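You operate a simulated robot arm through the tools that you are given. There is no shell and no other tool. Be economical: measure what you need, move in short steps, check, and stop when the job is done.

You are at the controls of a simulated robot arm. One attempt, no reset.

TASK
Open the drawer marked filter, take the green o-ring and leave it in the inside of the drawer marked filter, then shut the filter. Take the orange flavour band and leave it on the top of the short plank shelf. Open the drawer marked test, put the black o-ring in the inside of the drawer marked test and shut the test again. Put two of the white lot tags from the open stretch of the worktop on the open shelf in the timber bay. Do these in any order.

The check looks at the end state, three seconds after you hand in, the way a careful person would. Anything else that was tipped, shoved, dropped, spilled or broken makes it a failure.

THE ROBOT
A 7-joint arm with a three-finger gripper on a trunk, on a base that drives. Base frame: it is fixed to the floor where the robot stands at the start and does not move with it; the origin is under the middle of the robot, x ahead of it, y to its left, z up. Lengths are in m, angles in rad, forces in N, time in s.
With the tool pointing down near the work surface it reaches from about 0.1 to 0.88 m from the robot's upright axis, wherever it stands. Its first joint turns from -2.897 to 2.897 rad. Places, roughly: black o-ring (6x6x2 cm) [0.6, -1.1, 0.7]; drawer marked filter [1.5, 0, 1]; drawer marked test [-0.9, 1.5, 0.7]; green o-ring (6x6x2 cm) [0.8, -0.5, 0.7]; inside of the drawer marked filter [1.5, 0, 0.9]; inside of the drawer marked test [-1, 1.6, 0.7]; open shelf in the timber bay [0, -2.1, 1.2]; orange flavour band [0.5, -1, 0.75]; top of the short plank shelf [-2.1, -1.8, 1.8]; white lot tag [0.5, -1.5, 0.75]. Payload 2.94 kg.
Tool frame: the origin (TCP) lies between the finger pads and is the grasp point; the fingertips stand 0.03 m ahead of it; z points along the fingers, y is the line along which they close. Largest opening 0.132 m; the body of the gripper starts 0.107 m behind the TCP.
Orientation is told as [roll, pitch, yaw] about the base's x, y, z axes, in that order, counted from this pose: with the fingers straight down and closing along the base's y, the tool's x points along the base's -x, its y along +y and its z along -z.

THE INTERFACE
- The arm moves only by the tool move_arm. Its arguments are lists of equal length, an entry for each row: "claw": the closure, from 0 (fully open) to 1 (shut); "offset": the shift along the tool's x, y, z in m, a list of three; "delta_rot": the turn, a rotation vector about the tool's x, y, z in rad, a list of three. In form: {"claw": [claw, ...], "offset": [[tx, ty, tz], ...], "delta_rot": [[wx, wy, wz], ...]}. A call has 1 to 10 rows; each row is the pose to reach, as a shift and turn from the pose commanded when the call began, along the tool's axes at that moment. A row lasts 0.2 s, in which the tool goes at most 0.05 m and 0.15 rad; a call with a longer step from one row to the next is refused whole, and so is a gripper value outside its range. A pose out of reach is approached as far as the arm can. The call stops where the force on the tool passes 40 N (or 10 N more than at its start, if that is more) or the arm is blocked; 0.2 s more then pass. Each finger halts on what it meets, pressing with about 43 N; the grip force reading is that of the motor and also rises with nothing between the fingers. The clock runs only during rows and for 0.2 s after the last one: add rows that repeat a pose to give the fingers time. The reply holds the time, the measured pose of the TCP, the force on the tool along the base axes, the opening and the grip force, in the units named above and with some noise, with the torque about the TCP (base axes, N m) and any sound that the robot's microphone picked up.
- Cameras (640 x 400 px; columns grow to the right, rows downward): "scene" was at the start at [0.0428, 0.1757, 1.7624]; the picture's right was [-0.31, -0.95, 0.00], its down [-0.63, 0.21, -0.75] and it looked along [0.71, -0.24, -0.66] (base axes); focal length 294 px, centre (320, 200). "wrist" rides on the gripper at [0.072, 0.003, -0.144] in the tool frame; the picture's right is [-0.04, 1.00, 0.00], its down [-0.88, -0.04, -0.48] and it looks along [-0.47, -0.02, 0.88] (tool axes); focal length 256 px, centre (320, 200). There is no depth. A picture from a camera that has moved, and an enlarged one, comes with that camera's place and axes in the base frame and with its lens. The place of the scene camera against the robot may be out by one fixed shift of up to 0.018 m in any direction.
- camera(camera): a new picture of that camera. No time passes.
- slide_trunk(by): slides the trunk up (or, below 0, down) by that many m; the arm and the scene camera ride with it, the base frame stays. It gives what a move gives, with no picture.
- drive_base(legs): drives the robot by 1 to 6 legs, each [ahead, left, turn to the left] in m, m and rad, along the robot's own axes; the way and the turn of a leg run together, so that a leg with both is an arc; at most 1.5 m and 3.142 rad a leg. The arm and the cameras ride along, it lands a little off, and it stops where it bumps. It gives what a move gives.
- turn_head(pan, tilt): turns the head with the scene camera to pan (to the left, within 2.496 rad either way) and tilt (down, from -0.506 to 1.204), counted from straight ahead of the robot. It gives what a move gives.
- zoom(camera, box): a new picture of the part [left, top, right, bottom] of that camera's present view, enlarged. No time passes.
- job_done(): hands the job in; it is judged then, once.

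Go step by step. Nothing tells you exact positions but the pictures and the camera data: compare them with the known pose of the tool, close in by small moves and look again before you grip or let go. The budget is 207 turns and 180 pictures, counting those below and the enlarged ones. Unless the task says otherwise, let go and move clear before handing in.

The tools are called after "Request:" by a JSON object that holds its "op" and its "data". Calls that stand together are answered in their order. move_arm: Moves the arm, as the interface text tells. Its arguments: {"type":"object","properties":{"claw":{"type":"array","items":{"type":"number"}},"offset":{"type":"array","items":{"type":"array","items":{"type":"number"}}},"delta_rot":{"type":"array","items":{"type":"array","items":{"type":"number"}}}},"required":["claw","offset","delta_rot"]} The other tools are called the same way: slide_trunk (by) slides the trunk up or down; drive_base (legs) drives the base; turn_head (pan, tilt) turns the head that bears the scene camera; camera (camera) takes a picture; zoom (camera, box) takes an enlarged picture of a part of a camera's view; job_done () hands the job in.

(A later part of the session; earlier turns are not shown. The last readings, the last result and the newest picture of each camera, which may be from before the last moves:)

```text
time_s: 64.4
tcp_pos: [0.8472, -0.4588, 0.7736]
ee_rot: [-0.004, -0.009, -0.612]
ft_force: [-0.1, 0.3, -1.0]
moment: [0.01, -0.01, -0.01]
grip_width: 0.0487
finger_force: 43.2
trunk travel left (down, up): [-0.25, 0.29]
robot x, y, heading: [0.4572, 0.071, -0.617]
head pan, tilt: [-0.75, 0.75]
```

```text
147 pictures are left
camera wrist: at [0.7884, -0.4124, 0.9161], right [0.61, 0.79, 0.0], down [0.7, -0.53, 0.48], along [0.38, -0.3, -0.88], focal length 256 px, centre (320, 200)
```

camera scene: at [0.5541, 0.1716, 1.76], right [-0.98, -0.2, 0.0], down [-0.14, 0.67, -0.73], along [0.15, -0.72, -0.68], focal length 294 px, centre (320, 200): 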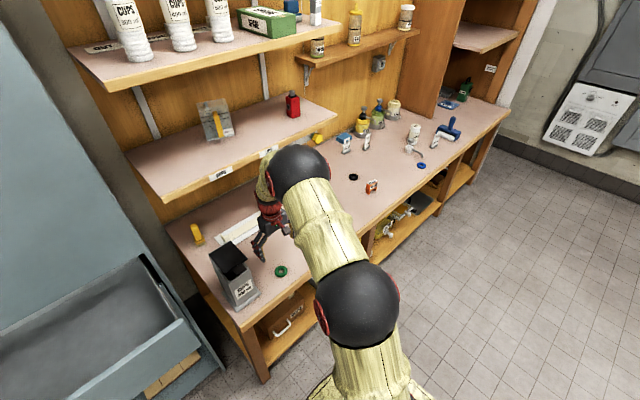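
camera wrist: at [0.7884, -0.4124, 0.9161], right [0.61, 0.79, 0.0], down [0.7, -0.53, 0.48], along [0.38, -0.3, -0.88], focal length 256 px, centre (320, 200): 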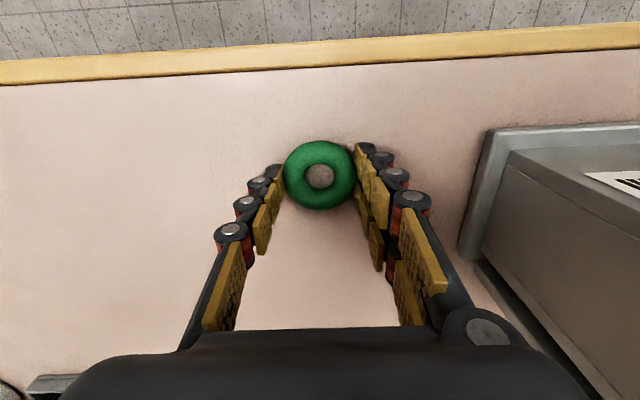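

Ring gripped. I'll lift straight up and travel left over the open drawer.

Request:
{"op": "move_arm", "data": {"claw": [1, 1, 1, 1, 1, 1, 1, 1], "offset": [[0, 0, -0.045], [0, 0, -0.09], [0, 0, -0.135], [0, 0, -0.18], [0, 0, -0.225], [0, 0, -0.27], [0, 0, -0.315], [0, 0, -0.356]], "delta_rot": [[0, 0, 0], [0, 0, 0], [0, 0, 0], [0, 0, 0], [0, 0, 0], [0, 0, 0], [0, 0, 0], [0, 0, 0]]}}

Request:
{"op": "move_arm", "data": {"claw": [1, 1, 1, 1, 1, 1, 1, 1, 1, 1], "offset": [[0.01, 0.047, 0], [0.02, 0.094, 0], [0.03, 0.141, 0], [0.04, 0.188, 0], [0.05, 0.235, 0], [0.05, 0.282, 0], [0.05, 0.329, 0], [0.05, 0.376, 0], [0.05, 0.423, 0], [0.05, 0.47, 0]], "delta_rot": [[0, 0, 0], [0, 0, 0], [0, 0, 0], [0, 0, 0], [0, 0, 0], [0, 0, 0], [0, 0, 0], [0, 0, 0], [0, 0, 0], [0, 0, 0]]}}

Request:
{"op": "camera", "data": {"camera": "wrist"}}

```text
time_s: 66.2
tcp_pos: [0.8467, -0.4548, 1.1286]
ee_rot: [-0.006, -0.007, -0.613]
ft_force: [-0.6, -0.9, -0.1]
moment: [-0.01, 0.0, 0.02]
grip_width: 0.0487
finger_force: 42.6
trunk travel left (down, up): [-0.25, 0.29]
robot x, y, heading: [0.4579, 0.0753, -0.616]
head pan, tilt: [-0.75, 0.75]
```

```text
time_s: 68.4
tcp_pos: [1.0759, -0.0417, 1.1291]
ee_rot: [-0.005, -0.01, -0.612]
ft_force: [0.4, 0.8, -0.2]
moment: [-0.05, 0.0, -0.03]
grip_width: 0.0485
finger_force: 43.1
trunk travel left (down, up): [-0.25, 0.29]
robot x, y, heading: [0.4607, 0.0672, -0.609]
head pan, tilt: [-0.75, 0.75]
```

```text
146 pictures are left
camera wrist: at [1.0179, 0.0046, 1.2719], right [0.61, 0.79, -0.01], down [0.7, -0.53, 0.48], along [0.38, -0.3, -0.88], focal length 256 px, centre (320, 200)
```

wrist: 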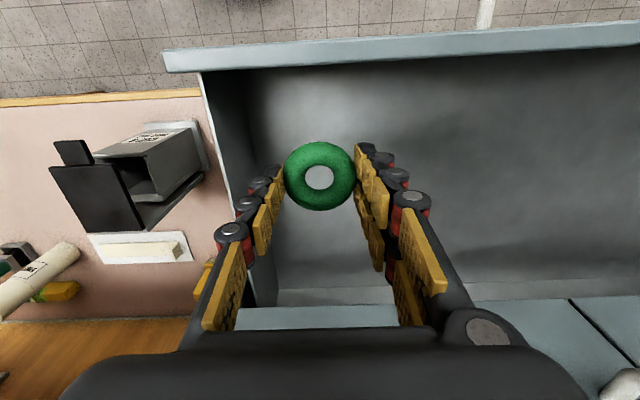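

Over the drawer; I'll move further to its middle and descend partway.

Request:
{"op": "move_arm", "data": {"claw": [1, 1, 1, 1, 1, 1, 1, 1], "offset": [[0, 0.045, 0], [0, 0.09, 0], [0, 0.135, 0], [0, 0.17, 0], [0, 0.17, 0.04], [0, 0.17, 0.08], [0, 0.17, 0.11], [0, 0.17, 0.11]], "delta_rot": [[0, 0, 0], [0, 0, 0], [0, 0, 0], [0, 0, 0], [0, 0, 0], [0, 0, 0], [0, 0, 0], [0, 0, 0]]}}

Request:
{"op": "camera", "data": {"camera": "wrist"}}

```text
time_s: 70.2
tcp_pos: [1.1742, 0.0981, 1.0152]
ee_rot: [-0.005, -0.008, -0.614]
ft_force: [-0.1, 0.4, -0.8]
moment: [-0.02, 0.0, -0.02]
grip_width: 0.0484
finger_force: 43.2
trunk travel left (down, up): [-0.25, 0.29]
robot x, y, heading: [0.459, 0.0677, -0.612]
head pan, tilt: [-0.75, 0.75]
```

```text
145 pictures are left
camera wrist: at [1.1152, 0.1433, 1.1582], right [0.61, 0.79, 0.0], down [0.7, -0.53, 0.48], along [0.38, -0.3, -0.88], focal length 256 px, centre (320, 200)
```

wrist: 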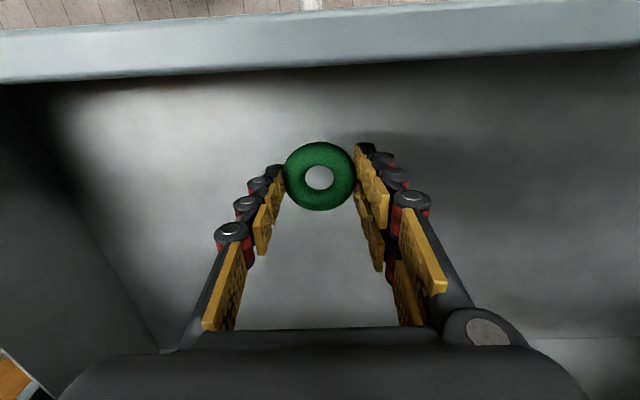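

Request:
{"op": "move_arm", "data": {"claw": [1, 1, 1, 1], "offset": [[0, 0, 0.015], [0, 0, 0.03], [0, 0, 0.04], [0, 0, 0.04]], "delta_rot": [[0, 0, 0], [0, 0, 0], [0, 0, 0], [0, 0, 0]]}}

Request:
{"op": "camera", "data": {"camera": "wrist"}}

Request:
{"op": "turn_head", "data": {"pan": 0.3, "tilt": 0.8}}

Request:
{"op": "camera", "data": {"camera": "scene"}}

```text
time_s: 71.2
tcp_pos: [1.1735, 0.0966, 0.9749]
ee_rot: [-0.006, -0.008, -0.612]
ft_force: [-0.7, -0.7, -0.5]
moment: [-0.04, 0.0, -0.01]
grip_width: 0.0486
finger_force: 43.2
trunk travel left (down, up): [-0.25, 0.29]
robot x, y, heading: [0.4589, 0.0726, -0.611]
head pan, tilt: [-0.75, 0.75]
```

```text
144 pictures are left
camera wrist: at [1.1151, 0.1428, 1.1183], right [0.61, 0.79, 0.0], down [0.7, -0.53, 0.48], along [0.38, -0.3, -0.88], focal length 256 px, centre (320, 200)
```

wrist: 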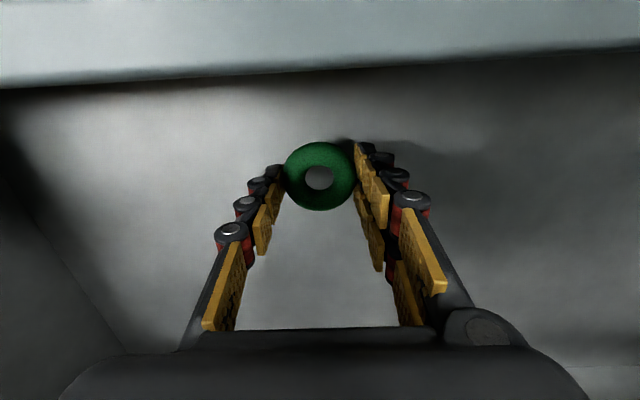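

```text
time_s: 72.5
tcp_pos: [1.1731, 0.0962, 0.9754]
ee_rot: [-0.004, -0.008, -0.613]
ft_force: [-1.2, 0.7, -0.3]
moment: [0.01, -0.02, 0.01]
grip_width: 0.0484
finger_force: 43.4
trunk travel left (down, up): [-0.25, 0.29]
robot x, y, heading: [0.461, 0.0714, -0.612]
head pan, tilt: [0.3, 0.799]
```

```text
143 pictures are left
camera scene: at [0.6137, 0.2294, 1.756], right [-0.31, -0.95, 0.0], down [-0.68, 0.22, -0.7], along [0.66, -0.22, -0.72], focal length 294 px, centre (320, 200)
```

scene: 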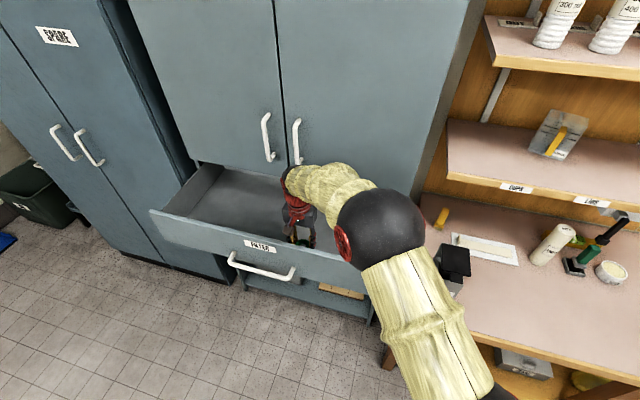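

Request:
{"op": "move_arm", "data": {"claw": [1, 1, 1, 1, 1], "offset": [[0, 0, 0.008], [0, 0, 0.016], [0, 0, 0.024], [0, 0, 0.03], [0, 0, 0.03]], "delta_rot": [[0, 0, 0], [0, 0, 0], [0, 0, 0], [0, 0, 0], [0, 0, 0]]}}

Request:
{"op": "camera", "data": {"camera": "wrist"}}

```text
time_s: 73.7
tcp_pos: [1.1774, 0.0941, 0.9536]
ee_rot: [0.002, -0.016, -0.612]
ft_force: [-1.6, -4.7, 11.8]
moment: [-0.04, 0.28, 0.12]
grip_width: 0.0485
finger_force: 42.2
trunk travel left (down, up): [-0.25, 0.29]
robot x, y, heading: [0.4593, 0.0711, -0.619]
head pan, tilt: [0.3, 0.799]
stopped in row 5: the force on the tool passed its limit at 41 N (the readings are from after the stop); the commanded pose is now the measured one
```

```text
142 pictures are left
camera wrist: at [1.1167, 0.1402, 1.095], right [0.61, 0.79, 0.0], down [0.69, -0.53, 0.49], along [0.39, -0.3, -0.87], focal length 256 px, centre (320, 200)
```

wrist: 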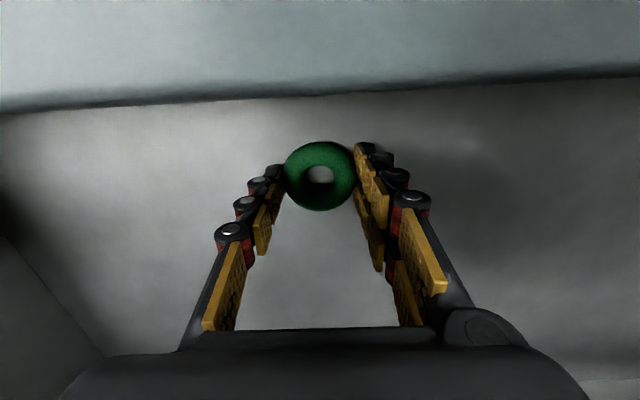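

Contact with the drawer bottom. I'll ease up 2 mm, release, and lift out.

Request:
{"op": "move_arm", "data": {"claw": [1, 0.6, 0.4, 0.4, 0.4], "offset": [[0, 0, -0.003], [0, 0, -0.003], [0, 0, -0.003], [0, 0, -0.003], [0, 0, -0.003]], "delta_rot": [[0, 0, 0], [0, 0, 0], [0, 0, 0], [0, 0, 0], [0, 0, 0]]}}

Request:
{"op": "move_arm", "data": {"claw": [0.4, 0.4, 0.4, 0.4, 0.4, 0.4], "offset": [[0, 0, -0.04], [0, 0, -0.08], [0, 0, -0.12], [0, 0, -0.16], [0, 0, -0.2], [0, 0, -0.23]], "delta_rot": [[0, 0, 0], [0, 0, 0], [0, 0, 0], [0, 0, 0], [0, 0, 0], [0, 0, 0]]}}

Request:
{"op": "camera", "data": {"camera": "wrist"}}

```text
time_s: 74.9
tcp_pos: [1.1762, 0.0957, 0.9527]
ee_rot: [0.001, -0.017, -0.611]
ft_force: [1.0, -1.1, -0.1]
moment: [0.01, 0.02, -0.01]
grip_width: 0.0794
finger_force: 0.0
trunk travel left (down, up): [-0.25, 0.29]
robot x, y, heading: [0.458, 0.0642, -0.612]
head pan, tilt: [0.3, 0.799]
```

```text
time_s: 76.3
tcp_pos: [1.1735, 0.0988, 1.1845]
ee_rot: [0.0, -0.016, -0.614]
ft_force: [-0.6, -0.3, -0.4]
moment: [-0.01, -0.02, -0.01]
grip_width: 0.0791
finger_force: 0.0
trunk travel left (down, up): [-0.25, 0.29]
robot x, y, heading: [0.4573, 0.0664, -0.616]
head pan, tilt: [0.3, 0.799]
```

```text
141 pictures are left
camera wrist: at [1.1122, 0.1451, 1.3269], right [0.61, 0.79, 0.0], down [0.69, -0.53, 0.49], along [0.39, -0.3, -0.87], focal length 256 px, centre (320, 200)
```

wrist: 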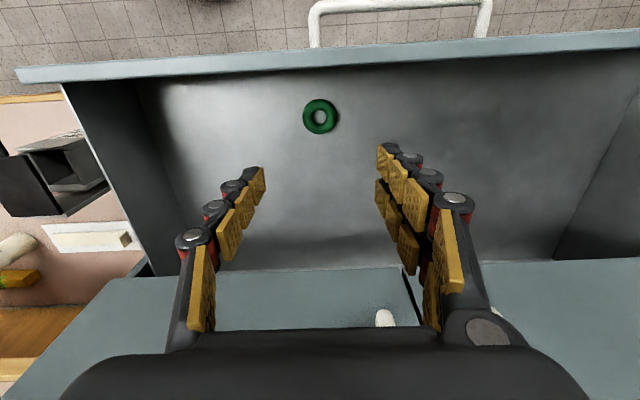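

Green ring sits in the drawer. Now I'll retract, tilt the closed fingers forward, and line up in front of the drawer face to push it shut.

Request:
{"op": "move_arm", "data": {"claw": [0.6, 0.8, 1, 1, 1, 1, 1, 1, 1, 1], "offset": [[0.048, -0.012, 0], [0.096, -0.024, 0], [0.144, -0.036, 0], [0.192, -0.048, 0], [0.24, -0.06, 0], [0.25, -0.06, 0], [0.25, -0.06, 0], [0.25, -0.06, 0], [0.25, -0.06, 0], [0.25, -0.06, 0]], "delta_rot": [[0, 0, 0], [0, 0, 0], [0, 0, 0], [0, 0, 0], [0, 0, 0], [0, -0.14, 0], [0, -0.28, 0], [0, -0.42, 0], [0, -0.56, 0], [0, -0.7, 0]]}}

Request:
{"op": "move_arm", "data": {"claw": [1, 1, 1, 1, 1], "offset": [[0.0322, 0, 0.0383], [0.0644, 0, 0.0765], [0.0966, 0, 0.1148], [0.1288, 0, 0.153], [0.1288, 0, 0.153]], "delta_rot": [[0, 0, 0], [0, 0, 0], [0, 0, 0], [0, 0, 0], [0, 0, 0]]}}

Request:
{"op": "camera", "data": {"camera": "wrist"}}

Request:
{"op": "camera", "data": {"camera": "scene"}}

```text
time_s: 78.5
tcp_pos: [0.9335, 0.1932, 1.1783]
ee_rot: [0.001, -0.72, -0.612]
ft_force: [-0.4, -0.6, 0.6]
moment: [-0.01, 0.03, 0.04]
grip_width: 0.0
finger_force: 29.1
trunk travel left (down, up): [-0.25, 0.29]
robot x, y, heading: [0.4606, 0.0718, -0.61]
head pan, tilt: [0.3, 0.799]
```

```text
time_s: 79.7
tcp_pos: [0.9384, 0.1918, 0.9805]
ee_rot: [0.002, -0.717, -0.615]
ft_force: [0.3, -0.6, 0.4]
moment: [0.02, 0.02, 0.01]
grip_width: 0.0
finger_force: 28.6
trunk travel left (down, up): [-0.25, 0.29]
robot x, y, heading: [0.4566, 0.0692, -0.616]
head pan, tilt: [0.3, 0.799]
```

```text
140 pictures are left
camera wrist: at [0.8175, 0.2804, 1.0405], right [0.6, 0.8, 0.03], down [0.26, -0.23, 0.94], along [0.75, -0.55, -0.35], focal length 256 px, centre (320, 200)
```

wrist: 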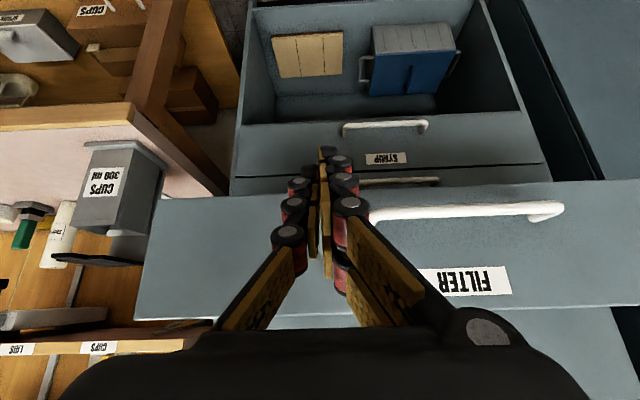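

```text
139 pictures are left
camera scene: at [0.6135, 0.2296, 1.756], right [-0.31, -0.95, 0.0], down [-0.68, 0.22, -0.7], along [0.66, -0.22, -0.72], focal length 294 px, centre (320, 200)
```

scene: 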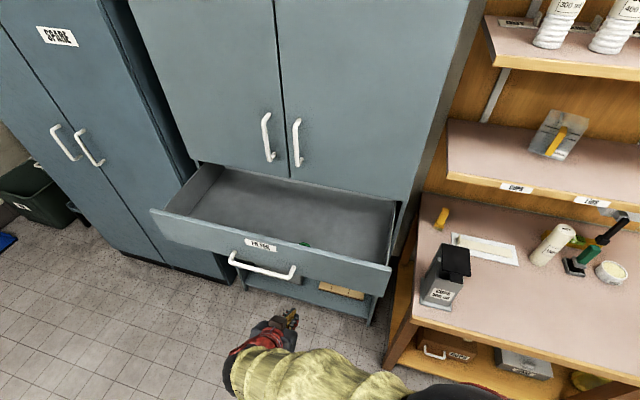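

Fingertips are in front of the face, right of the handle. I'll push straight forward.

Request:
{"op": "move_arm", "data": {"claw": [1, 1, 1, 1, 1, 1, 1, 1, 1], "offset": [[-0.0339, 0, 0.0296], [-0.0679, 0, 0.0591], [-0.1018, 0, 0.0887], [-0.128, 0, 0.1117], [-0.153, 0, 0.133], [-0.178, 0, 0.1548], [-0.203, 0, 0.1767], [-0.228, 0, 0.1985], [-0.253, 0, 0.22]], "delta_rot": [[0, 0, 0], [0, 0, 0], [0, 0, 0], [0, 0, 0], [0, 0, 0], [0, 0, 0], [0, 0, 0], [0, 0, 0], [0, 0, 0]]}}

Request:
{"op": "camera", "data": {"camera": "scene"}}

```text
time_s: 81.7
tcp_pos: [1.2148, -0.0025, 0.9792]
ee_rot: [0.0, -0.714, -0.613]
ft_force: [0.6, -0.4, -0.2]
moment: [-0.04, -0.01, -0.02]
grip_width: 0.0
finger_force: 28.8
trunk travel left (down, up): [-0.25, 0.29]
robot x, y, heading: [0.4599, 0.0706, -0.612]
head pan, tilt: [0.3, 0.799]
```

```text
138 pictures are left
camera scene: at [0.6141, 0.2292, 1.756], right [-0.31, -0.95, 0.0], down [-0.68, 0.22, -0.7], along [0.66, -0.22, -0.72], focal length 294 px, centre (320, 200)
```

scene: 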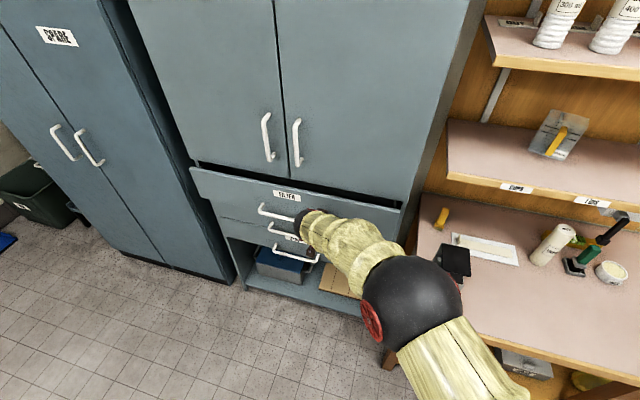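

Almost closed; continue pushing gently until it seats.

Request:
{"op": "move_arm", "data": {"claw": [1, 1, 1, 1, 1], "offset": [[-0.015, 0, 0.013], [-0.03, 0, 0.026], [-0.042, 0, 0.037], [-0.053, 0, 0.046], [-0.06, 0, 0.0525]], "delta_rot": [[0, 0, 0], [0, 0, 0], [0, 0, 0], [0, 0, 0], [0, 0, 0]]}}

Request:
{"op": "camera", "data": {"camera": "scene"}}

Request:
{"op": "camera", "data": {"camera": "wrist"}}

```text
time_s: 82.7
tcp_pos: [1.2579, -0.0343, 0.9763]
ee_rot: [0.0, -0.711, -0.609]
ft_force: [-25.6, 12.9, 12.2]
moment: [-0.02, -0.31, -0.08]
grip_width: 0.0
finger_force: 29.0
trunk travel left (down, up): [-0.25, 0.29]
robot x, y, heading: [0.4601, 0.0688, -0.608]
head pan, tilt: [0.3, 0.799]
stopped in row 4: the force on the tool passed its limit at 56 N (the readings are from after the stop); the commanded pose is now the measured one
```

```text
137 pictures are left
camera scene: at [0.6081, 0.2314, 1.7565], right [-0.31, -0.95, 0.0], down [-0.68, 0.22, -0.7], along [0.67, -0.21, -0.72], focal length 294 px, centre (320, 200)
```

scene: 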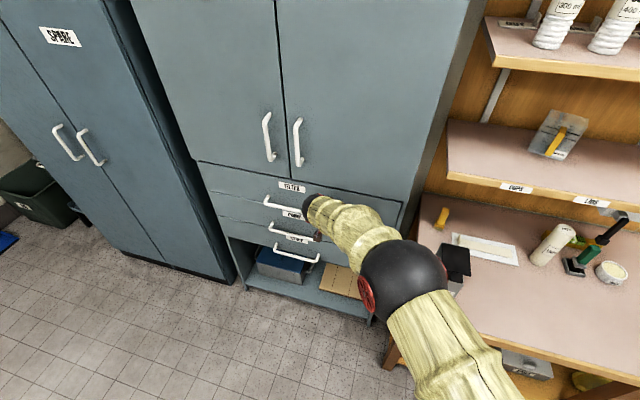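

```text
136 pictures are left
camera wrist: at [1.1372, 0.0545, 1.038], right [0.6, 0.8, 0.03], down [0.27, -0.23, 0.93], along [0.75, -0.55, -0.36], focal length 256 px, centre (320, 200)
```

wrist: 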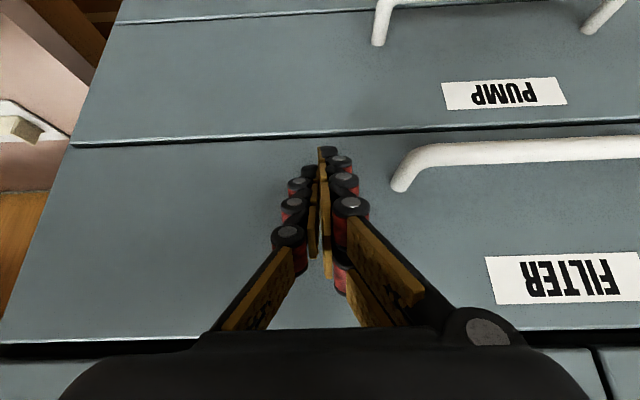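

FILTER is shut flush. I'll retreat, raise, turn the tool down, and drive right toward the rest of the worktop items.

Request:
{"op": "move_arm", "data": {"claw": [1, 1, 1, 1, 0.5, 0, 0, 0, 0, 0], "offset": [[0.034, 0, -0.03], [0.068, 0, -0.06], [0.102, 0, -0.09], [0.136, 0, -0.12], [0.136, 0, -0.12], [0.136, 0, -0.12], [0.136, 0, -0.12], [0.136, 0, -0.12], [0.136, 0, -0.12], [0.136, 0, -0.12]], "delta_rot": [[0, 0, 0], [0, 0, 0], [0, 0, 0], [0, 0, 0], [0, 0.14, 0], [0, 0.28, 0], [0, 0.42, 0], [0, 0.56, 0], [0, 0.7, 0], [0, 0.711, 0]]}}

Request:
{"op": "move_arm", "data": {"claw": [0, 0, 0, 0, 0, 0], "offset": [[0, 0, -0.05], [0, 0, -0.1], [0, 0, -0.15], [0, -0.05, -0.2], [0, -0.1, -0.21], [0, -0.13, -0.21]], "delta_rot": [[0, 0, 0], [0, 0, 0], [0, 0, 0], [0, 0, 0], [0, 0, 0], [0, 0, 0]]}}

Request:
{"op": "drive_base", "data": {"legs": [[-0.2, 0, 0], [0, -0.6, 0]]}}

Request:
{"op": "turn_head", "data": {"pan": -0.6, "tilt": 0.65}}

Request:
{"op": "camera", "data": {"camera": "scene"}}

Request:
{"op": "camera", "data": {"camera": "wrist"}}

```text
time_s: 84.9
tcp_pos: [1.1122, 0.0681, 0.9764]
ee_rot: [-0.002, 0.004, -0.61]
ft_force: [0.8, 0.1, -0.8]
moment: [0.01, 0.05, 0.01]
grip_width: 0.0962
finger_force: 0.1
trunk travel left (down, up): [-0.25, 0.29]
robot x, y, heading: [0.458, 0.0739, -0.612]
head pan, tilt: [0.3, 0.799]
```

```text
refused: row 4 steps farther than a row can; nothing moved
```

```text
time_s: 89.5
tcp_pos: [0.5994, -0.3137, 0.9759]
ee_rot: [-0.002, 0.001, -0.615]
ft_force: [0.4, -0.4, 0.4]
moment: [0.0, 0.01, -0.02]
grip_width: 0.132
finger_force: 0.0
trunk travel left (down, up): [-0.25, 0.29]
robot x, y, heading: [-0.052, -0.307, -0.616]
head pan, tilt: [0.3, 0.799]
```

```text
time_s: 90.7
tcp_pos: [0.5992, -0.3141, 0.9765]
ee_rot: [-0.003, 0.003, -0.616]
ft_force: [0.0, 0.5, 0.7]
moment: [0.0, 0.0, 0.02]
grip_width: 0.1319
finger_force: 0.0
trunk travel left (down, up): [-0.25, 0.29]
robot x, y, heading: [-0.056, -0.3075, -0.619]
head pan, tilt: [-0.6, 0.649]
```

```text
135 pictures are left
camera scene: at [0.054, -0.2043, 1.7686], right [-0.94, -0.35, 0.0], down [-0.21, 0.57, -0.8], along [0.28, -0.75, -0.6], focal length 294 px, centre (320, 200)
```

scene: 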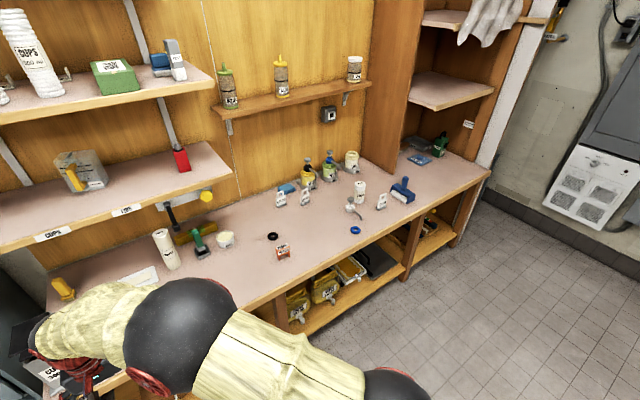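

```text
134 pictures are left
camera wrist: at [0.5414, -0.2681, 1.12], right [0.61, 0.79, 0.0], down [0.7, -0.54, 0.47], along [0.37, -0.29, -0.88], focal length 256 px, centre (320, 200)
```

wrist: 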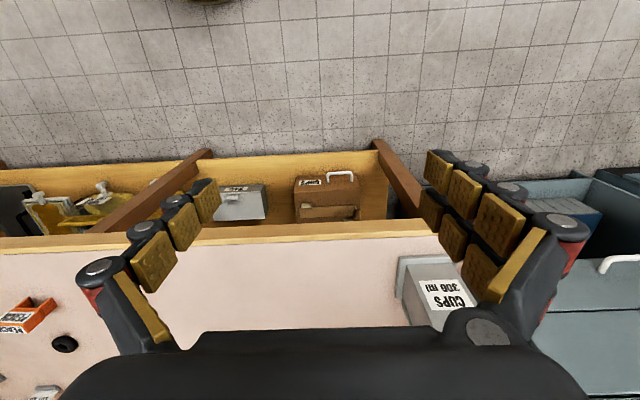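

The raise was refused (step too long) but the drive was clear. I'll raise the tool now and bring it to the right, over the worktop front.

Request:
{"op": "move_arm", "data": {"claw": [0, 0, 0, 0, 0, 0, 0, 0, 0], "offset": [[0, 0, -0.045], [0, 0, -0.09], [0, 0, -0.135], [0, -0.04, -0.15], [0, -0.085, -0.15], [0, -0.13, -0.15], [0, -0.175, -0.15], [0, -0.22, -0.15], [0, -0.26, -0.15]], "delta_rot": [[0, 0, 0], [0, 0, 0], [0, 0, 0], [0, 0, 0], [0, 0, 0], [0, 0, 0], [0, 0, 0], [0, 0, 0], [0, 0, 0]]}}

Request:
{"op": "drive_base", "data": {"legs": [[0.1, -0.3, 0]]}}

Request:
{"op": "camera", "data": {"camera": "wrist"}}

Request:
{"op": "camera", "data": {"camera": "scene"}}

```text
time_s: 92.7
tcp_pos: [0.4487, -0.5224, 1.1276]
ee_rot: [-0.002, 0.001, -0.615]
ft_force: [-0.1, 0.6, -0.7]
moment: [0.04, -0.02, -0.02]
grip_width: 0.132
finger_force: 0.1
trunk travel left (down, up): [-0.25, 0.29]
robot x, y, heading: [-0.0576, -0.3067, -0.618]
head pan, tilt: [-0.6, 0.649]
```

```text
time_s: 94.8
tcp_pos: [0.3607, -0.8188, 1.1281]
ee_rot: [-0.001, 0.003, -0.612]
ft_force: [-0.1, 0.4, -0.1]
moment: [0.02, 0.0, 0.0]
grip_width: 0.1322
finger_force: 0.2
trunk travel left (down, up): [-0.25, 0.29]
robot x, y, heading: [-0.1447, -0.6055, -0.616]
head pan, tilt: [-0.6, 0.649]
```

```text
133 pictures are left
camera wrist: at [0.3027, -0.774, 1.2712], right [0.61, 0.79, 0.0], down [0.7, -0.54, 0.47], along [0.37, -0.29, -0.88], focal length 256 px, centre (320, 200)
```

wrist: 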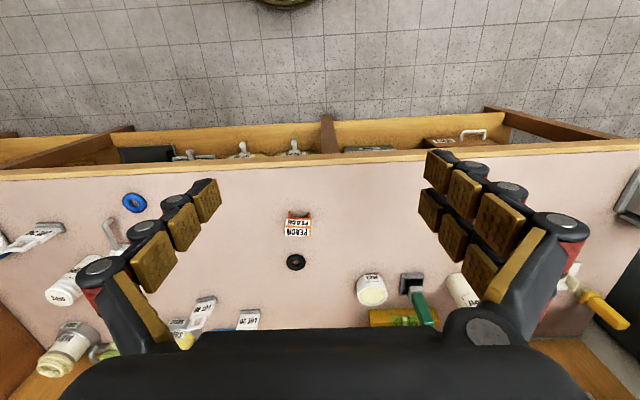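

```text
132 pictures are left
camera scene: at [-0.0368, -0.5022, 1.7687], right [-0.94, -0.35, 0.0], down [-0.21, 0.57, -0.8], along [0.28, -0.75, -0.6], focal length 294 px, centre (320, 200)
```

scene: 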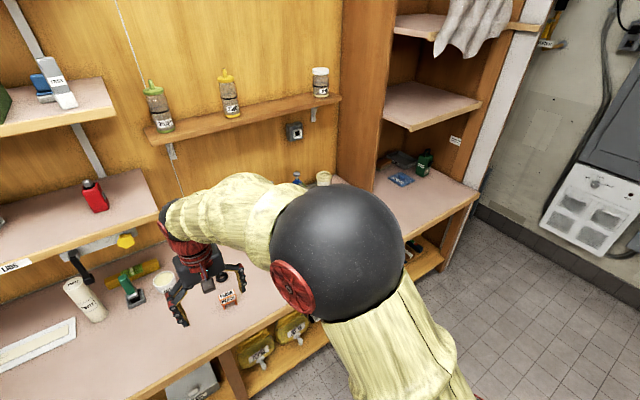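

PEACH band is at about (0.546, -1.033). I'll move above it for a close look.

Request:
{"op": "move_arm", "data": {"claw": [0, 0, 0, 0, 0, 0, 0, 0, 0, 0], "offset": [[-0.04, -0.012, 0], [-0.08, -0.024, 0], [-0.12, -0.036, 0], [-0.16, -0.048, 0], [-0.2, -0.06, 0.02], [-0.23, -0.069, 0.05], [-0.26, -0.069, 0.09], [-0.26, -0.069, 0.13], [-0.26, -0.069, 0.17], [-0.26, -0.069, 0.2]], "delta_rot": [[0, 0, 0], [0, 0, 0], [0, 0, 0], [0, 0, 0], [0, 0, 0], [0, 0, 0], [0, 0, 0], [0, 0, 0], [0, 0, 0], [0, 0, 0]]}}

Request:
{"op": "camera", "data": {"camera": "wrist"}}

Request:
{"op": "turn_head", "data": {"pan": -0.3, "tilt": 0.8}}

Request:
{"op": "camera", "data": {"camera": "scene"}}

```text
time_s: 97.0
tcp_pos: [0.5332, -1.0242, 0.9262]
ee_rot: [0.0, 0.002, -0.61]
ft_force: [0.0, -0.2, 0.1]
moment: [0.01, 0.01, 0.0]
grip_width: 0.1318
finger_force: 0.1
trunk travel left (down, up): [-0.25, 0.29]
robot x, y, heading: [-0.1451, -0.6078, -0.617]
head pan, tilt: [-0.6, 0.649]
```

```text
131 pictures are left
camera wrist: at [0.4749, -0.9802, 1.0693], right [0.61, 0.79, 0.0], down [0.7, -0.54, 0.47], along [0.37, -0.29, -0.88], focal length 256 px, centre (320, 200)
```

wrist: 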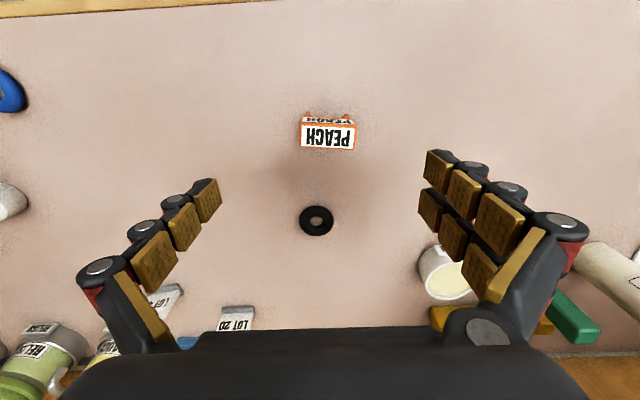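

```text
time_s: 97.8
tcp_pos: [0.5307, -1.0237, 0.927]
ee_rot: [-0.001, 0.001, -0.61]
ft_force: [0.6, 0.4, 0.0]
moment: [0.05, 0.01, 0.0]
grip_width: 0.1322
finger_force: 0.1
trunk travel left (down, up): [-0.25, 0.29]
robot x, y, heading: [-0.1434, -0.6072, -0.612]
head pan, tilt: [-0.3, 0.799]
```

```text
130 pictures are left
camera scene: at [-0.0175, -0.4845, 1.7561], right [-0.79, -0.61, 0.0], down [-0.44, 0.57, -0.7], along [0.43, -0.55, -0.72], focal length 294 px, centre (320, 200)
```

scene: 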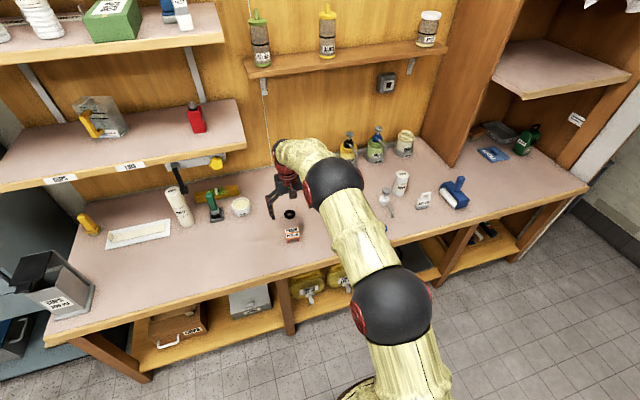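

Request:
{"op": "zoom", "data": {"camera": "wrist", "box": [270, 90, 390, 165]}}

Request:
{"op": "zoom", "data": {"camera": "scene", "box": [260, 200, 340, 250]}}

```text
5.33 times, centred on (330, 128) of wrist
camera zoom: at [0.4742, -0.9799, 1.0699], right [0.61, 0.79, 0.0], down [0.7, -0.54, 0.47], along [0.37, -0.29, -0.88], focal length 1365 px, centre (267, 587)
```

zoom: 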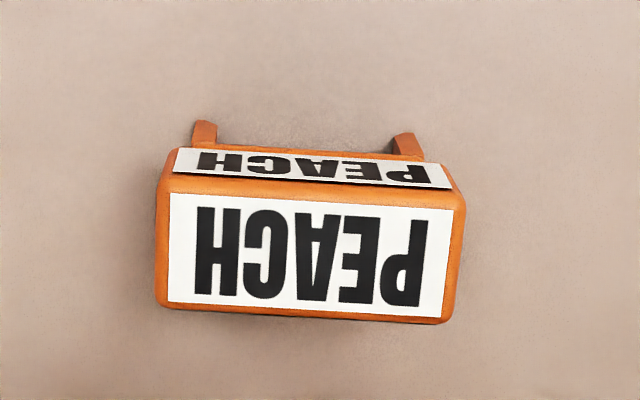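

```text
8.00 times, centred on (300, 225) of scene
camera zoom: at [-0.0175, -0.4845, 1.7561], right [-0.79, -0.61, 0.0], down [-0.44, 0.57, -0.7], along [0.43, -0.55, -0.72], focal length 2350 px, centre (480, 0)
```

zoom: 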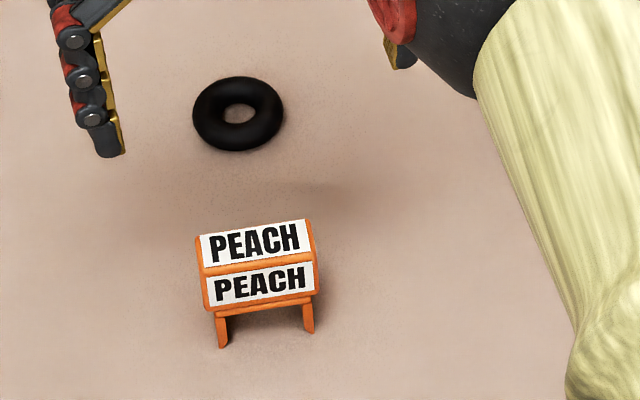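

Before choosing a grip, I'll check the target plank shelf's clearance.

Request:
{"op": "turn_head", "data": {"pan": -2.0, "tilt": 0.0}}

Request:
{"op": "zoom", "data": {"camera": "scene", "box": [200, 80, 520, 280]}}

Request:
{"op": "turn_head", "data": {"pan": -1.2, "tilt": 0.5}}

Request:
{"op": "camera", "data": {"camera": "scene"}}

```text
time_s: 99.5
tcp_pos: [0.5318, -1.0246, 0.9262]
ee_rot: [-0.001, 0.004, -0.611]
ft_force: [0.7, 0.2, 0.0]
moment: [0.0, -0.02, 0.02]
grip_width: 0.1322
finger_force: 0.1
trunk travel left (down, up): [-0.25, 0.29]
robot x, y, heading: [-0.1432, -0.6061, -0.615]
head pan, tilt: [-2.0, 0.0]
```

```text
2.00 times, centred on (360, 180) of scene
camera zoom: at [-0.1444, -0.466, 1.8282], right [-0.5, 0.86, 0.0], down [0.0, 0.0, -1.0], along [-0.86, -0.5, 0.0], focal length 588 px, centre (240, 240)
```

zoom: 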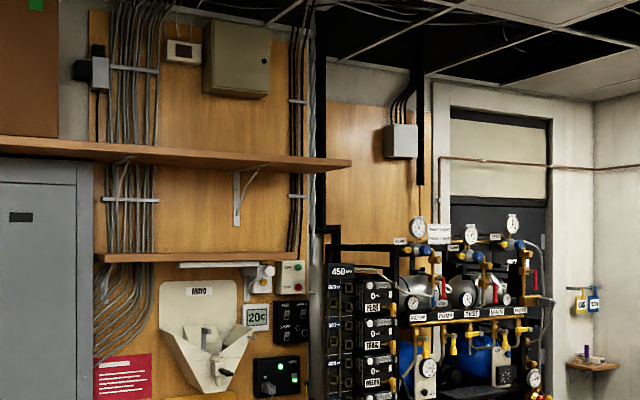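

```text
time_s: 100.6
tcp_pos: [0.5327, -1.024, 0.9273]
ee_rot: [-0.002, 0.003, -0.612]
ft_force: [0.8, -0.2, 0.0]
moment: [-0.01, -0.02, 0.03]
grip_width: 0.1322
finger_force: 0.1
trunk travel left (down, up): [-0.25, 0.29]
robot x, y, heading: [-0.1436, -0.6028, -0.614]
head pan, tilt: [-1.201, 0.499]
```

```text
126 pictures are left
camera scene: at [-0.0887, -0.5089, 1.7821], right [-0.97, 0.24, 0.0], down [0.12, 0.46, -0.88], along [-0.21, -0.85, -0.48], focal length 294 px, centre (320, 200)
```

scene: 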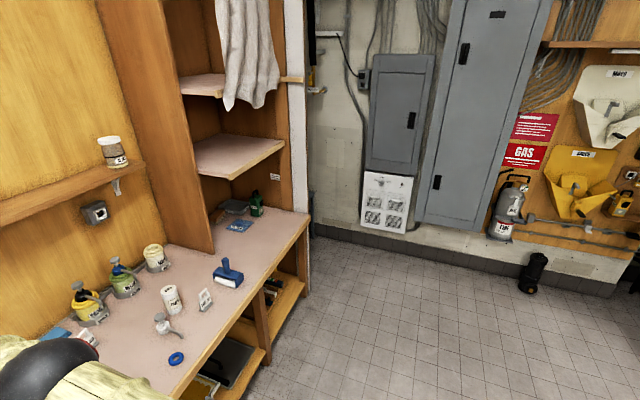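

The short plank has a long shelf ~0.3 m above it, so I'll grip the band with the tool tilted ~50° forward, which lets me set it upright there from the front. Tilting and descending partway now.

Request:
{"op": "move_arm", "data": {"claw": [0, 0, 0, 0, 0, 0, 0], "offset": [[0, 0.007, 0], [0, 0.007, 0], [0, 0.007, 0], [0, 0.007, 0], [0, 0.007, 0], [0, 0.007, 0], [0, 0.007, 0]], "delta_rot": [[0, -0.145, 0], [0, -0.29, 0], [0, -0.435, 0], [0, -0.58, 0], [0, -0.725, 0], [0, -0.87, 0], [0, -0.873, 0]]}}

Request:
{"op": "move_arm", "data": {"claw": [0, 0, 0, 0], "offset": [[0.0307, 0, 0.0257], [0.0613, 0, 0.0513], [0.085, 0, 0.071], [0.085, 0, 0.071]], "delta_rot": [[0, 0, 0], [0, 0, 0], [0, 0, 0], [0, 0, 0]]}}

Request:
{"op": "camera", "data": {"camera": "wrist"}}

Request:
{"op": "turn_head", "data": {"pan": -0.3, "tilt": 0.8}}

Request:
{"op": "zoom", "data": {"camera": "scene", "box": [220, 140, 380, 240]}}

```text
time_s: 102.2
tcp_pos: [0.5338, -1.0189, 0.9267]
ee_rot: [-0.015, -0.848, -0.608]
ft_force: [-2.3, 2.5, -3.2]
moment: [-0.29, -0.38, 0.08]
grip_width: 0.1318
finger_force: 0.1
out of reach, approached as far as the arm can: row 7
trunk travel left (down, up): [-0.25, 0.29]
robot x, y, heading: [-0.1451, -0.6017, -0.608]
head pan, tilt: [-1.201, 0.499]
```

```text
time_s: 103.2
tcp_pos: [0.5356, -1.0183, 0.8174]
ee_rot: [-0.003, -0.871, -0.607]
ft_force: [-0.3, -0.2, 0.0]
moment: [-0.01, 0.01, 0.0]
grip_width: 0.132
finger_force: 0.0
trunk travel left (down, up): [-0.25, 0.29]
robot x, y, heading: [-0.1445, -0.6051, -0.615]
head pan, tilt: [-1.201, 0.499]
```

```text
125 pictures are left
camera wrist: at [0.4081, -0.926, 0.8539], right [0.6, 0.8, 0.03], down [0.15, -0.15, 0.98], along [0.79, -0.58, -0.2], focal length 256 px, centre (320, 200)
```

wrist: 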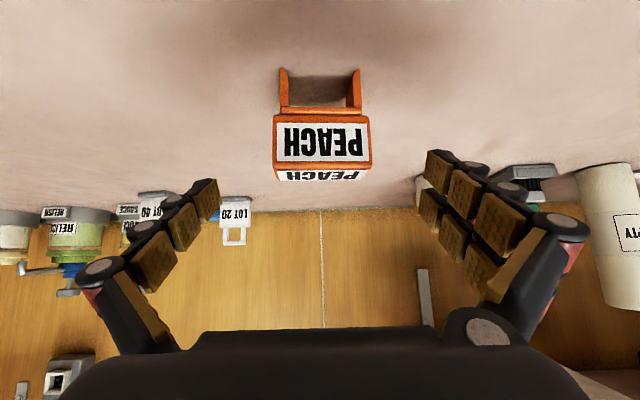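

```text
time_s: 104.4
tcp_pos: [0.5349, -1.0189, 0.8159]
ee_rot: [-0.003, -0.869, -0.609]
ft_force: [0.3, 0.3, 0.5]
moment: [0.02, 0.0, -0.01]
grip_width: 0.132
finger_force: 0.1
trunk travel left (down, up): [-0.25, 0.29]
robot x, y, heading: [-0.1454, -0.6035, -0.61]
head pan, tilt: [-0.3, 0.799]
```

```text
4.00 times, centred on (300, 190) of scene
camera zoom: at [-0.0176, -0.4844, 1.7561], right [-0.79, -0.61, 0.0], down [-0.44, 0.57, -0.7], along [0.43, -0.55, -0.72], focal length 1175 px, centre (400, 240)
```

zoom: 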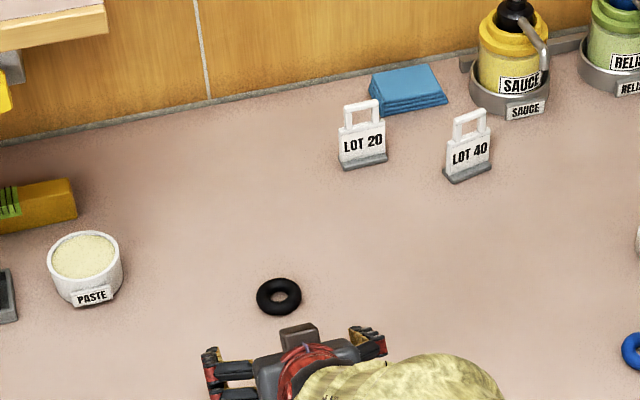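

The band is a small bridge, ~6.5 cm tall with its block at z 0.77–0.80. TCP is centred; I'll lower 3 cm and close.

Request:
{"op": "move_arm", "data": {"claw": [0, 0, 0, 0], "offset": [[0.008, 0, 0.0065], [0.016, 0, 0.013], [0.0235, 0, 0.02], [0.0235, 0, 0.02]], "delta_rot": [[0, 0, 0], [0, 0, 0], [0, 0, 0], [0, 0, 0]]}}

Request:
{"op": "camera", "data": {"camera": "wrist"}}

```text
time_s: 105.4
tcp_pos: [0.5352, -1.0216, 0.786]
ee_rot: [-0.003, -0.871, -0.609]
ft_force: [0.4, -1.0, 0.3]
moment: [0.01, 0.01, -0.02]
grip_width: 0.1325
finger_force: 0.1
trunk travel left (down, up): [-0.25, 0.29]
robot x, y, heading: [-0.144, -0.6023, -0.611]
head pan, tilt: [-0.3, 0.799]
```

```text
123 pictures are left
camera wrist: at [0.4077, -0.928, 0.8237], right [0.6, 0.8, 0.03], down [0.15, -0.15, 0.98], along [0.79, -0.58, -0.2], focal length 256 px, centre (320, 200)
```

wrist: 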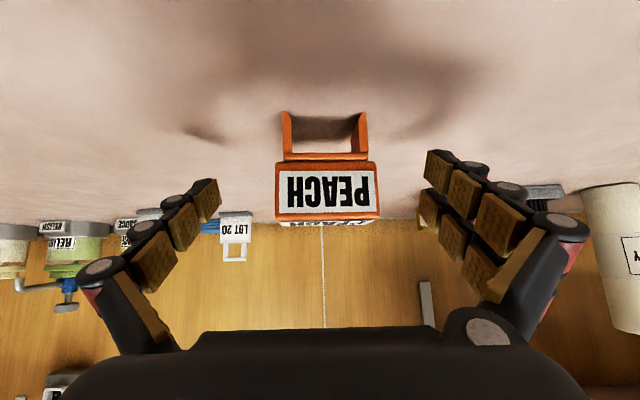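

Request:
{"op": "move_arm", "data": {"claw": [0.3, 0.5, 0.7, 0.9, 1, 1, 1, 1], "offset": [[0, 0.003, 0], [0, 0.003, 0], [0, 0.003, 0], [0, 0.003, 0], [0, 0.003, 0], [0, 0.003, 0], [0, 0.003, 0], [0, 0.003, 0]], "delta_rot": [[0, 0, 0], [0, 0, 0], [0, 0, 0], [0, 0, 0], [0, 0, 0], [0, 0, 0], [0, 0, 0], [0, 0, 0]]}}

Request:
{"op": "camera", "data": {"camera": "wrist"}}

```text
time_s: 107.2
tcp_pos: [0.5359, -1.0194, 0.7872]
ee_rot: [-0.006, -0.872, -0.608]
ft_force: [-0.5, -0.5, 0.7]
moment: [0.02, 0.03, -0.02]
grip_width: 0.0594
finger_force: 34.1
trunk travel left (down, up): [-0.25, 0.29]
robot x, y, heading: [-0.1472, -0.6065, -0.611]
head pan, tilt: [-0.3, 0.799]
```

```text
122 pictures are left
camera wrist: at [0.4095, -0.9256, 0.8238], right [0.6, 0.8, 0.03], down [0.15, -0.15, 0.98], along [0.79, -0.58, -0.2], focal length 256 px, centre (320, 200)
```

wrist: 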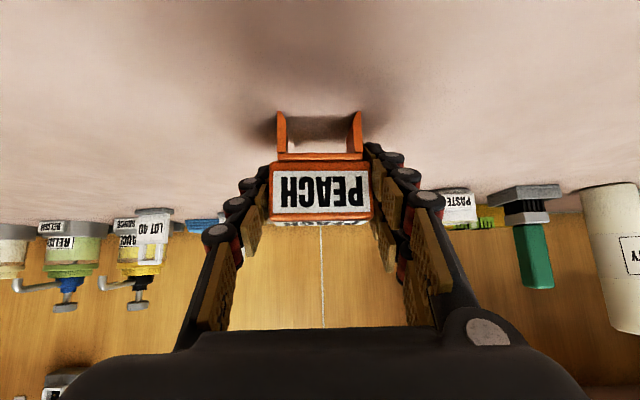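

Band gripped (59 mm). Lift straight up and retract.

Request:
{"op": "move_arm", "data": {"claw": [1, 1, 1, 1, 1, 1, 1, 1, 1, 1], "offset": [[-0.0345, 0, -0.029], [-0.069, 0, -0.058], [-0.1035, 0, -0.087], [-0.138, 0, -0.116], [-0.1725, 0, -0.145], [-0.1435, 0, -0.1795], [-0.1145, 0, -0.214], [-0.0855, 0, -0.2485], [-0.0565, 0, -0.283], [-0.0275, 0, -0.3175]], "delta_rot": [[0, 0, 0], [0, 0, 0], [0, 0, 0], [0, 0, 0], [0, 0, 0], [0, 0, 0], [0, 0, 0], [0, 0, 0], [0, 0, 0], [0, 0, 0]]}}

Request:
{"op": "camera", "data": {"camera": "wrist"}}

```text
time_s: 109.4
tcp_pos: [0.3536, -0.8896, 1.0137]
ee_rot: [-0.004, -0.873, -0.61]
ft_force: [-0.1, 0.0, -0.5]
moment: [0.03, 0.02, -0.02]
grip_width: 0.0591
finger_force: 43.5
trunk travel left (down, up): [-0.25, 0.29]
robot x, y, heading: [-0.1442, -0.6043, -0.612]
head pan, tilt: [-0.3, 0.799]
```

```text
121 pictures are left
camera wrist: at [0.2258, -0.7963, 1.0494], right [0.6, 0.8, 0.03], down [0.14, -0.15, 0.98], along [0.79, -0.58, -0.2], focal length 256 px, centre (320, 200)
```

wrist: 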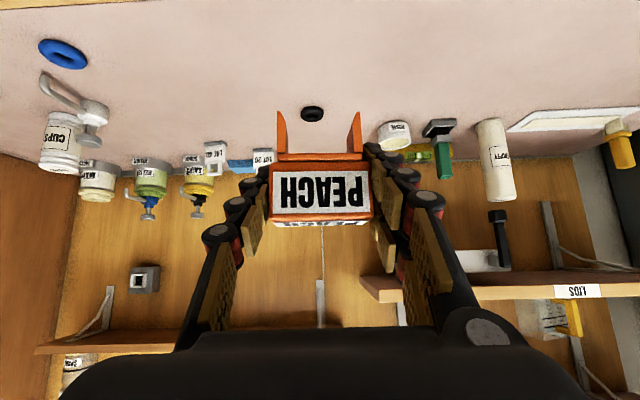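

Holding firmly. I'll back off, turn right to face the far wall, and approach the short plank.

Request:
{"op": "drive_base", "data": {"legs": [[-0.9, 0, 0], [0, 0, -1.571], [0.9, 0, 0]]}}

Request:
{"op": "turn_head", "data": {"pan": 0.0, "tilt": -0.1}}

Request:
{"op": "camera", "data": {"camera": "scene"}}

Request:
{"op": "camera", "data": {"camera": "wrist"}}

```text
time_s: 122.4
tcp_pos: [-1.6995, -1.3357, 1.0114]
ee_rot: [-0.003, -0.871, -2.198]
ft_force: [0.5, 0.9, -0.6]
moment: [0.0, -0.01, -0.04]
grip_width: 0.058
finger_force: 42.9
trunk travel left (down, up): [-0.25, 0.29]
robot x, y, heading: [-1.4081, -0.8415, -2.2]
head pan, tilt: [-0.3, 0.799]
```

```text
time_s: 123.6
tcp_pos: [-1.6988, -1.3375, 1.0111]
ee_rot: [-0.003, -0.871, -2.196]
ft_force: [0.5, 0.9, 0.2]
moment: [0.0, 0.0, 0.0]
grip_width: 0.0581
finger_force: 43.0
trunk travel left (down, up): [-0.25, 0.29]
robot x, y, heading: [-1.4038, -0.8427, -2.204]
head pan, tilt: [0.0, -0.099]
```

```text
120 pictures are left
camera scene: at [-1.2938, -0.9894, 1.8369], right [-0.81, 0.59, 0.0], down [-0.06, -0.08, -1.0], along [-0.59, -0.8, 0.1], focal length 294 px, centre (320, 200)
```

scene: 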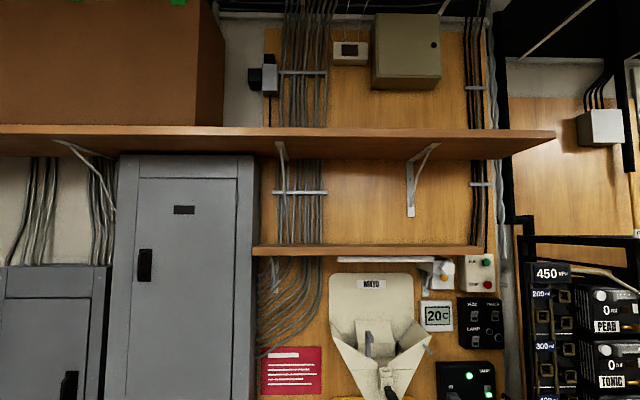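

```text
119 pictures are left
camera wrist: at [-1.6056, -1.2108, 1.0491], right [0.79, -0.61, 0.03], down [-0.15, -0.14, 0.98], along [-0.59, -0.78, -0.2], focal length 256 px, centre (320, 200)
```

wrist: 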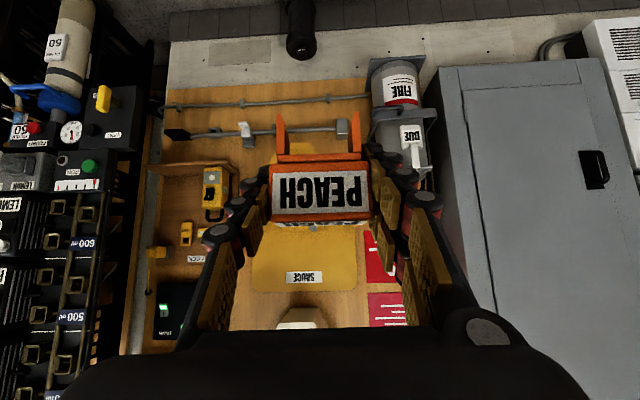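

The short plank top triangulates to z≈1.775, front edge ~1.1 m ahead. I'll raise the trunk to see its top and depth.

Request:
{"op": "slide_trunk", "data": {"by": 0.29}}

Request:
{"op": "turn_head", "data": {"pan": 0.0, "tilt": 0.2}}

Request:
{"op": "camera", "data": {"camera": "scene"}}

```text
time_s: 126.5
tcp_pos: [-1.6995, -1.3353, 1.3011]
ee_rot: [-0.003, -0.871, -2.198]
ft_force: [-0.2, 0.1, -0.9]
moment: [-0.02, 0.01, 0.02]
grip_width: 0.0578
finger_force: 43.0
trunk travel left (down, up): [-0.54, 0.0]
robot x, y, heading: [-1.407, -0.8419, -2.201]
head pan, tilt: [0.0, -0.099]
```

```text
time_s: 127.3
tcp_pos: [-1.7, -1.3357, 1.3019]
ee_rot: [-0.003, -0.871, -2.197]
ft_force: [-0.1, -0.5, 0.7]
moment: [0.04, -0.04, -0.03]
grip_width: 0.0578
finger_force: 43.2
trunk travel left (down, up): [-0.54, 0.0]
robot x, y, heading: [-1.408, -0.8408, -2.201]
head pan, tilt: [0.0, 0.201]
```

```text
118 pictures are left
camera scene: at [-1.2974, -0.9943, 2.0998], right [-0.81, 0.59, 0.0], down [0.12, 0.16, -0.98], along [-0.58, -0.79, -0.2], focal length 294 px, centre (320, 200)
```

scene: 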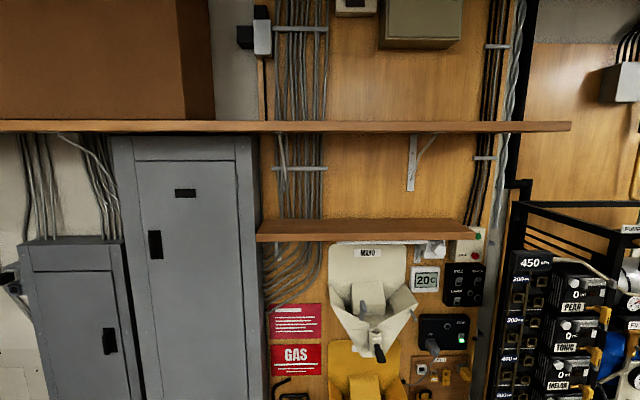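

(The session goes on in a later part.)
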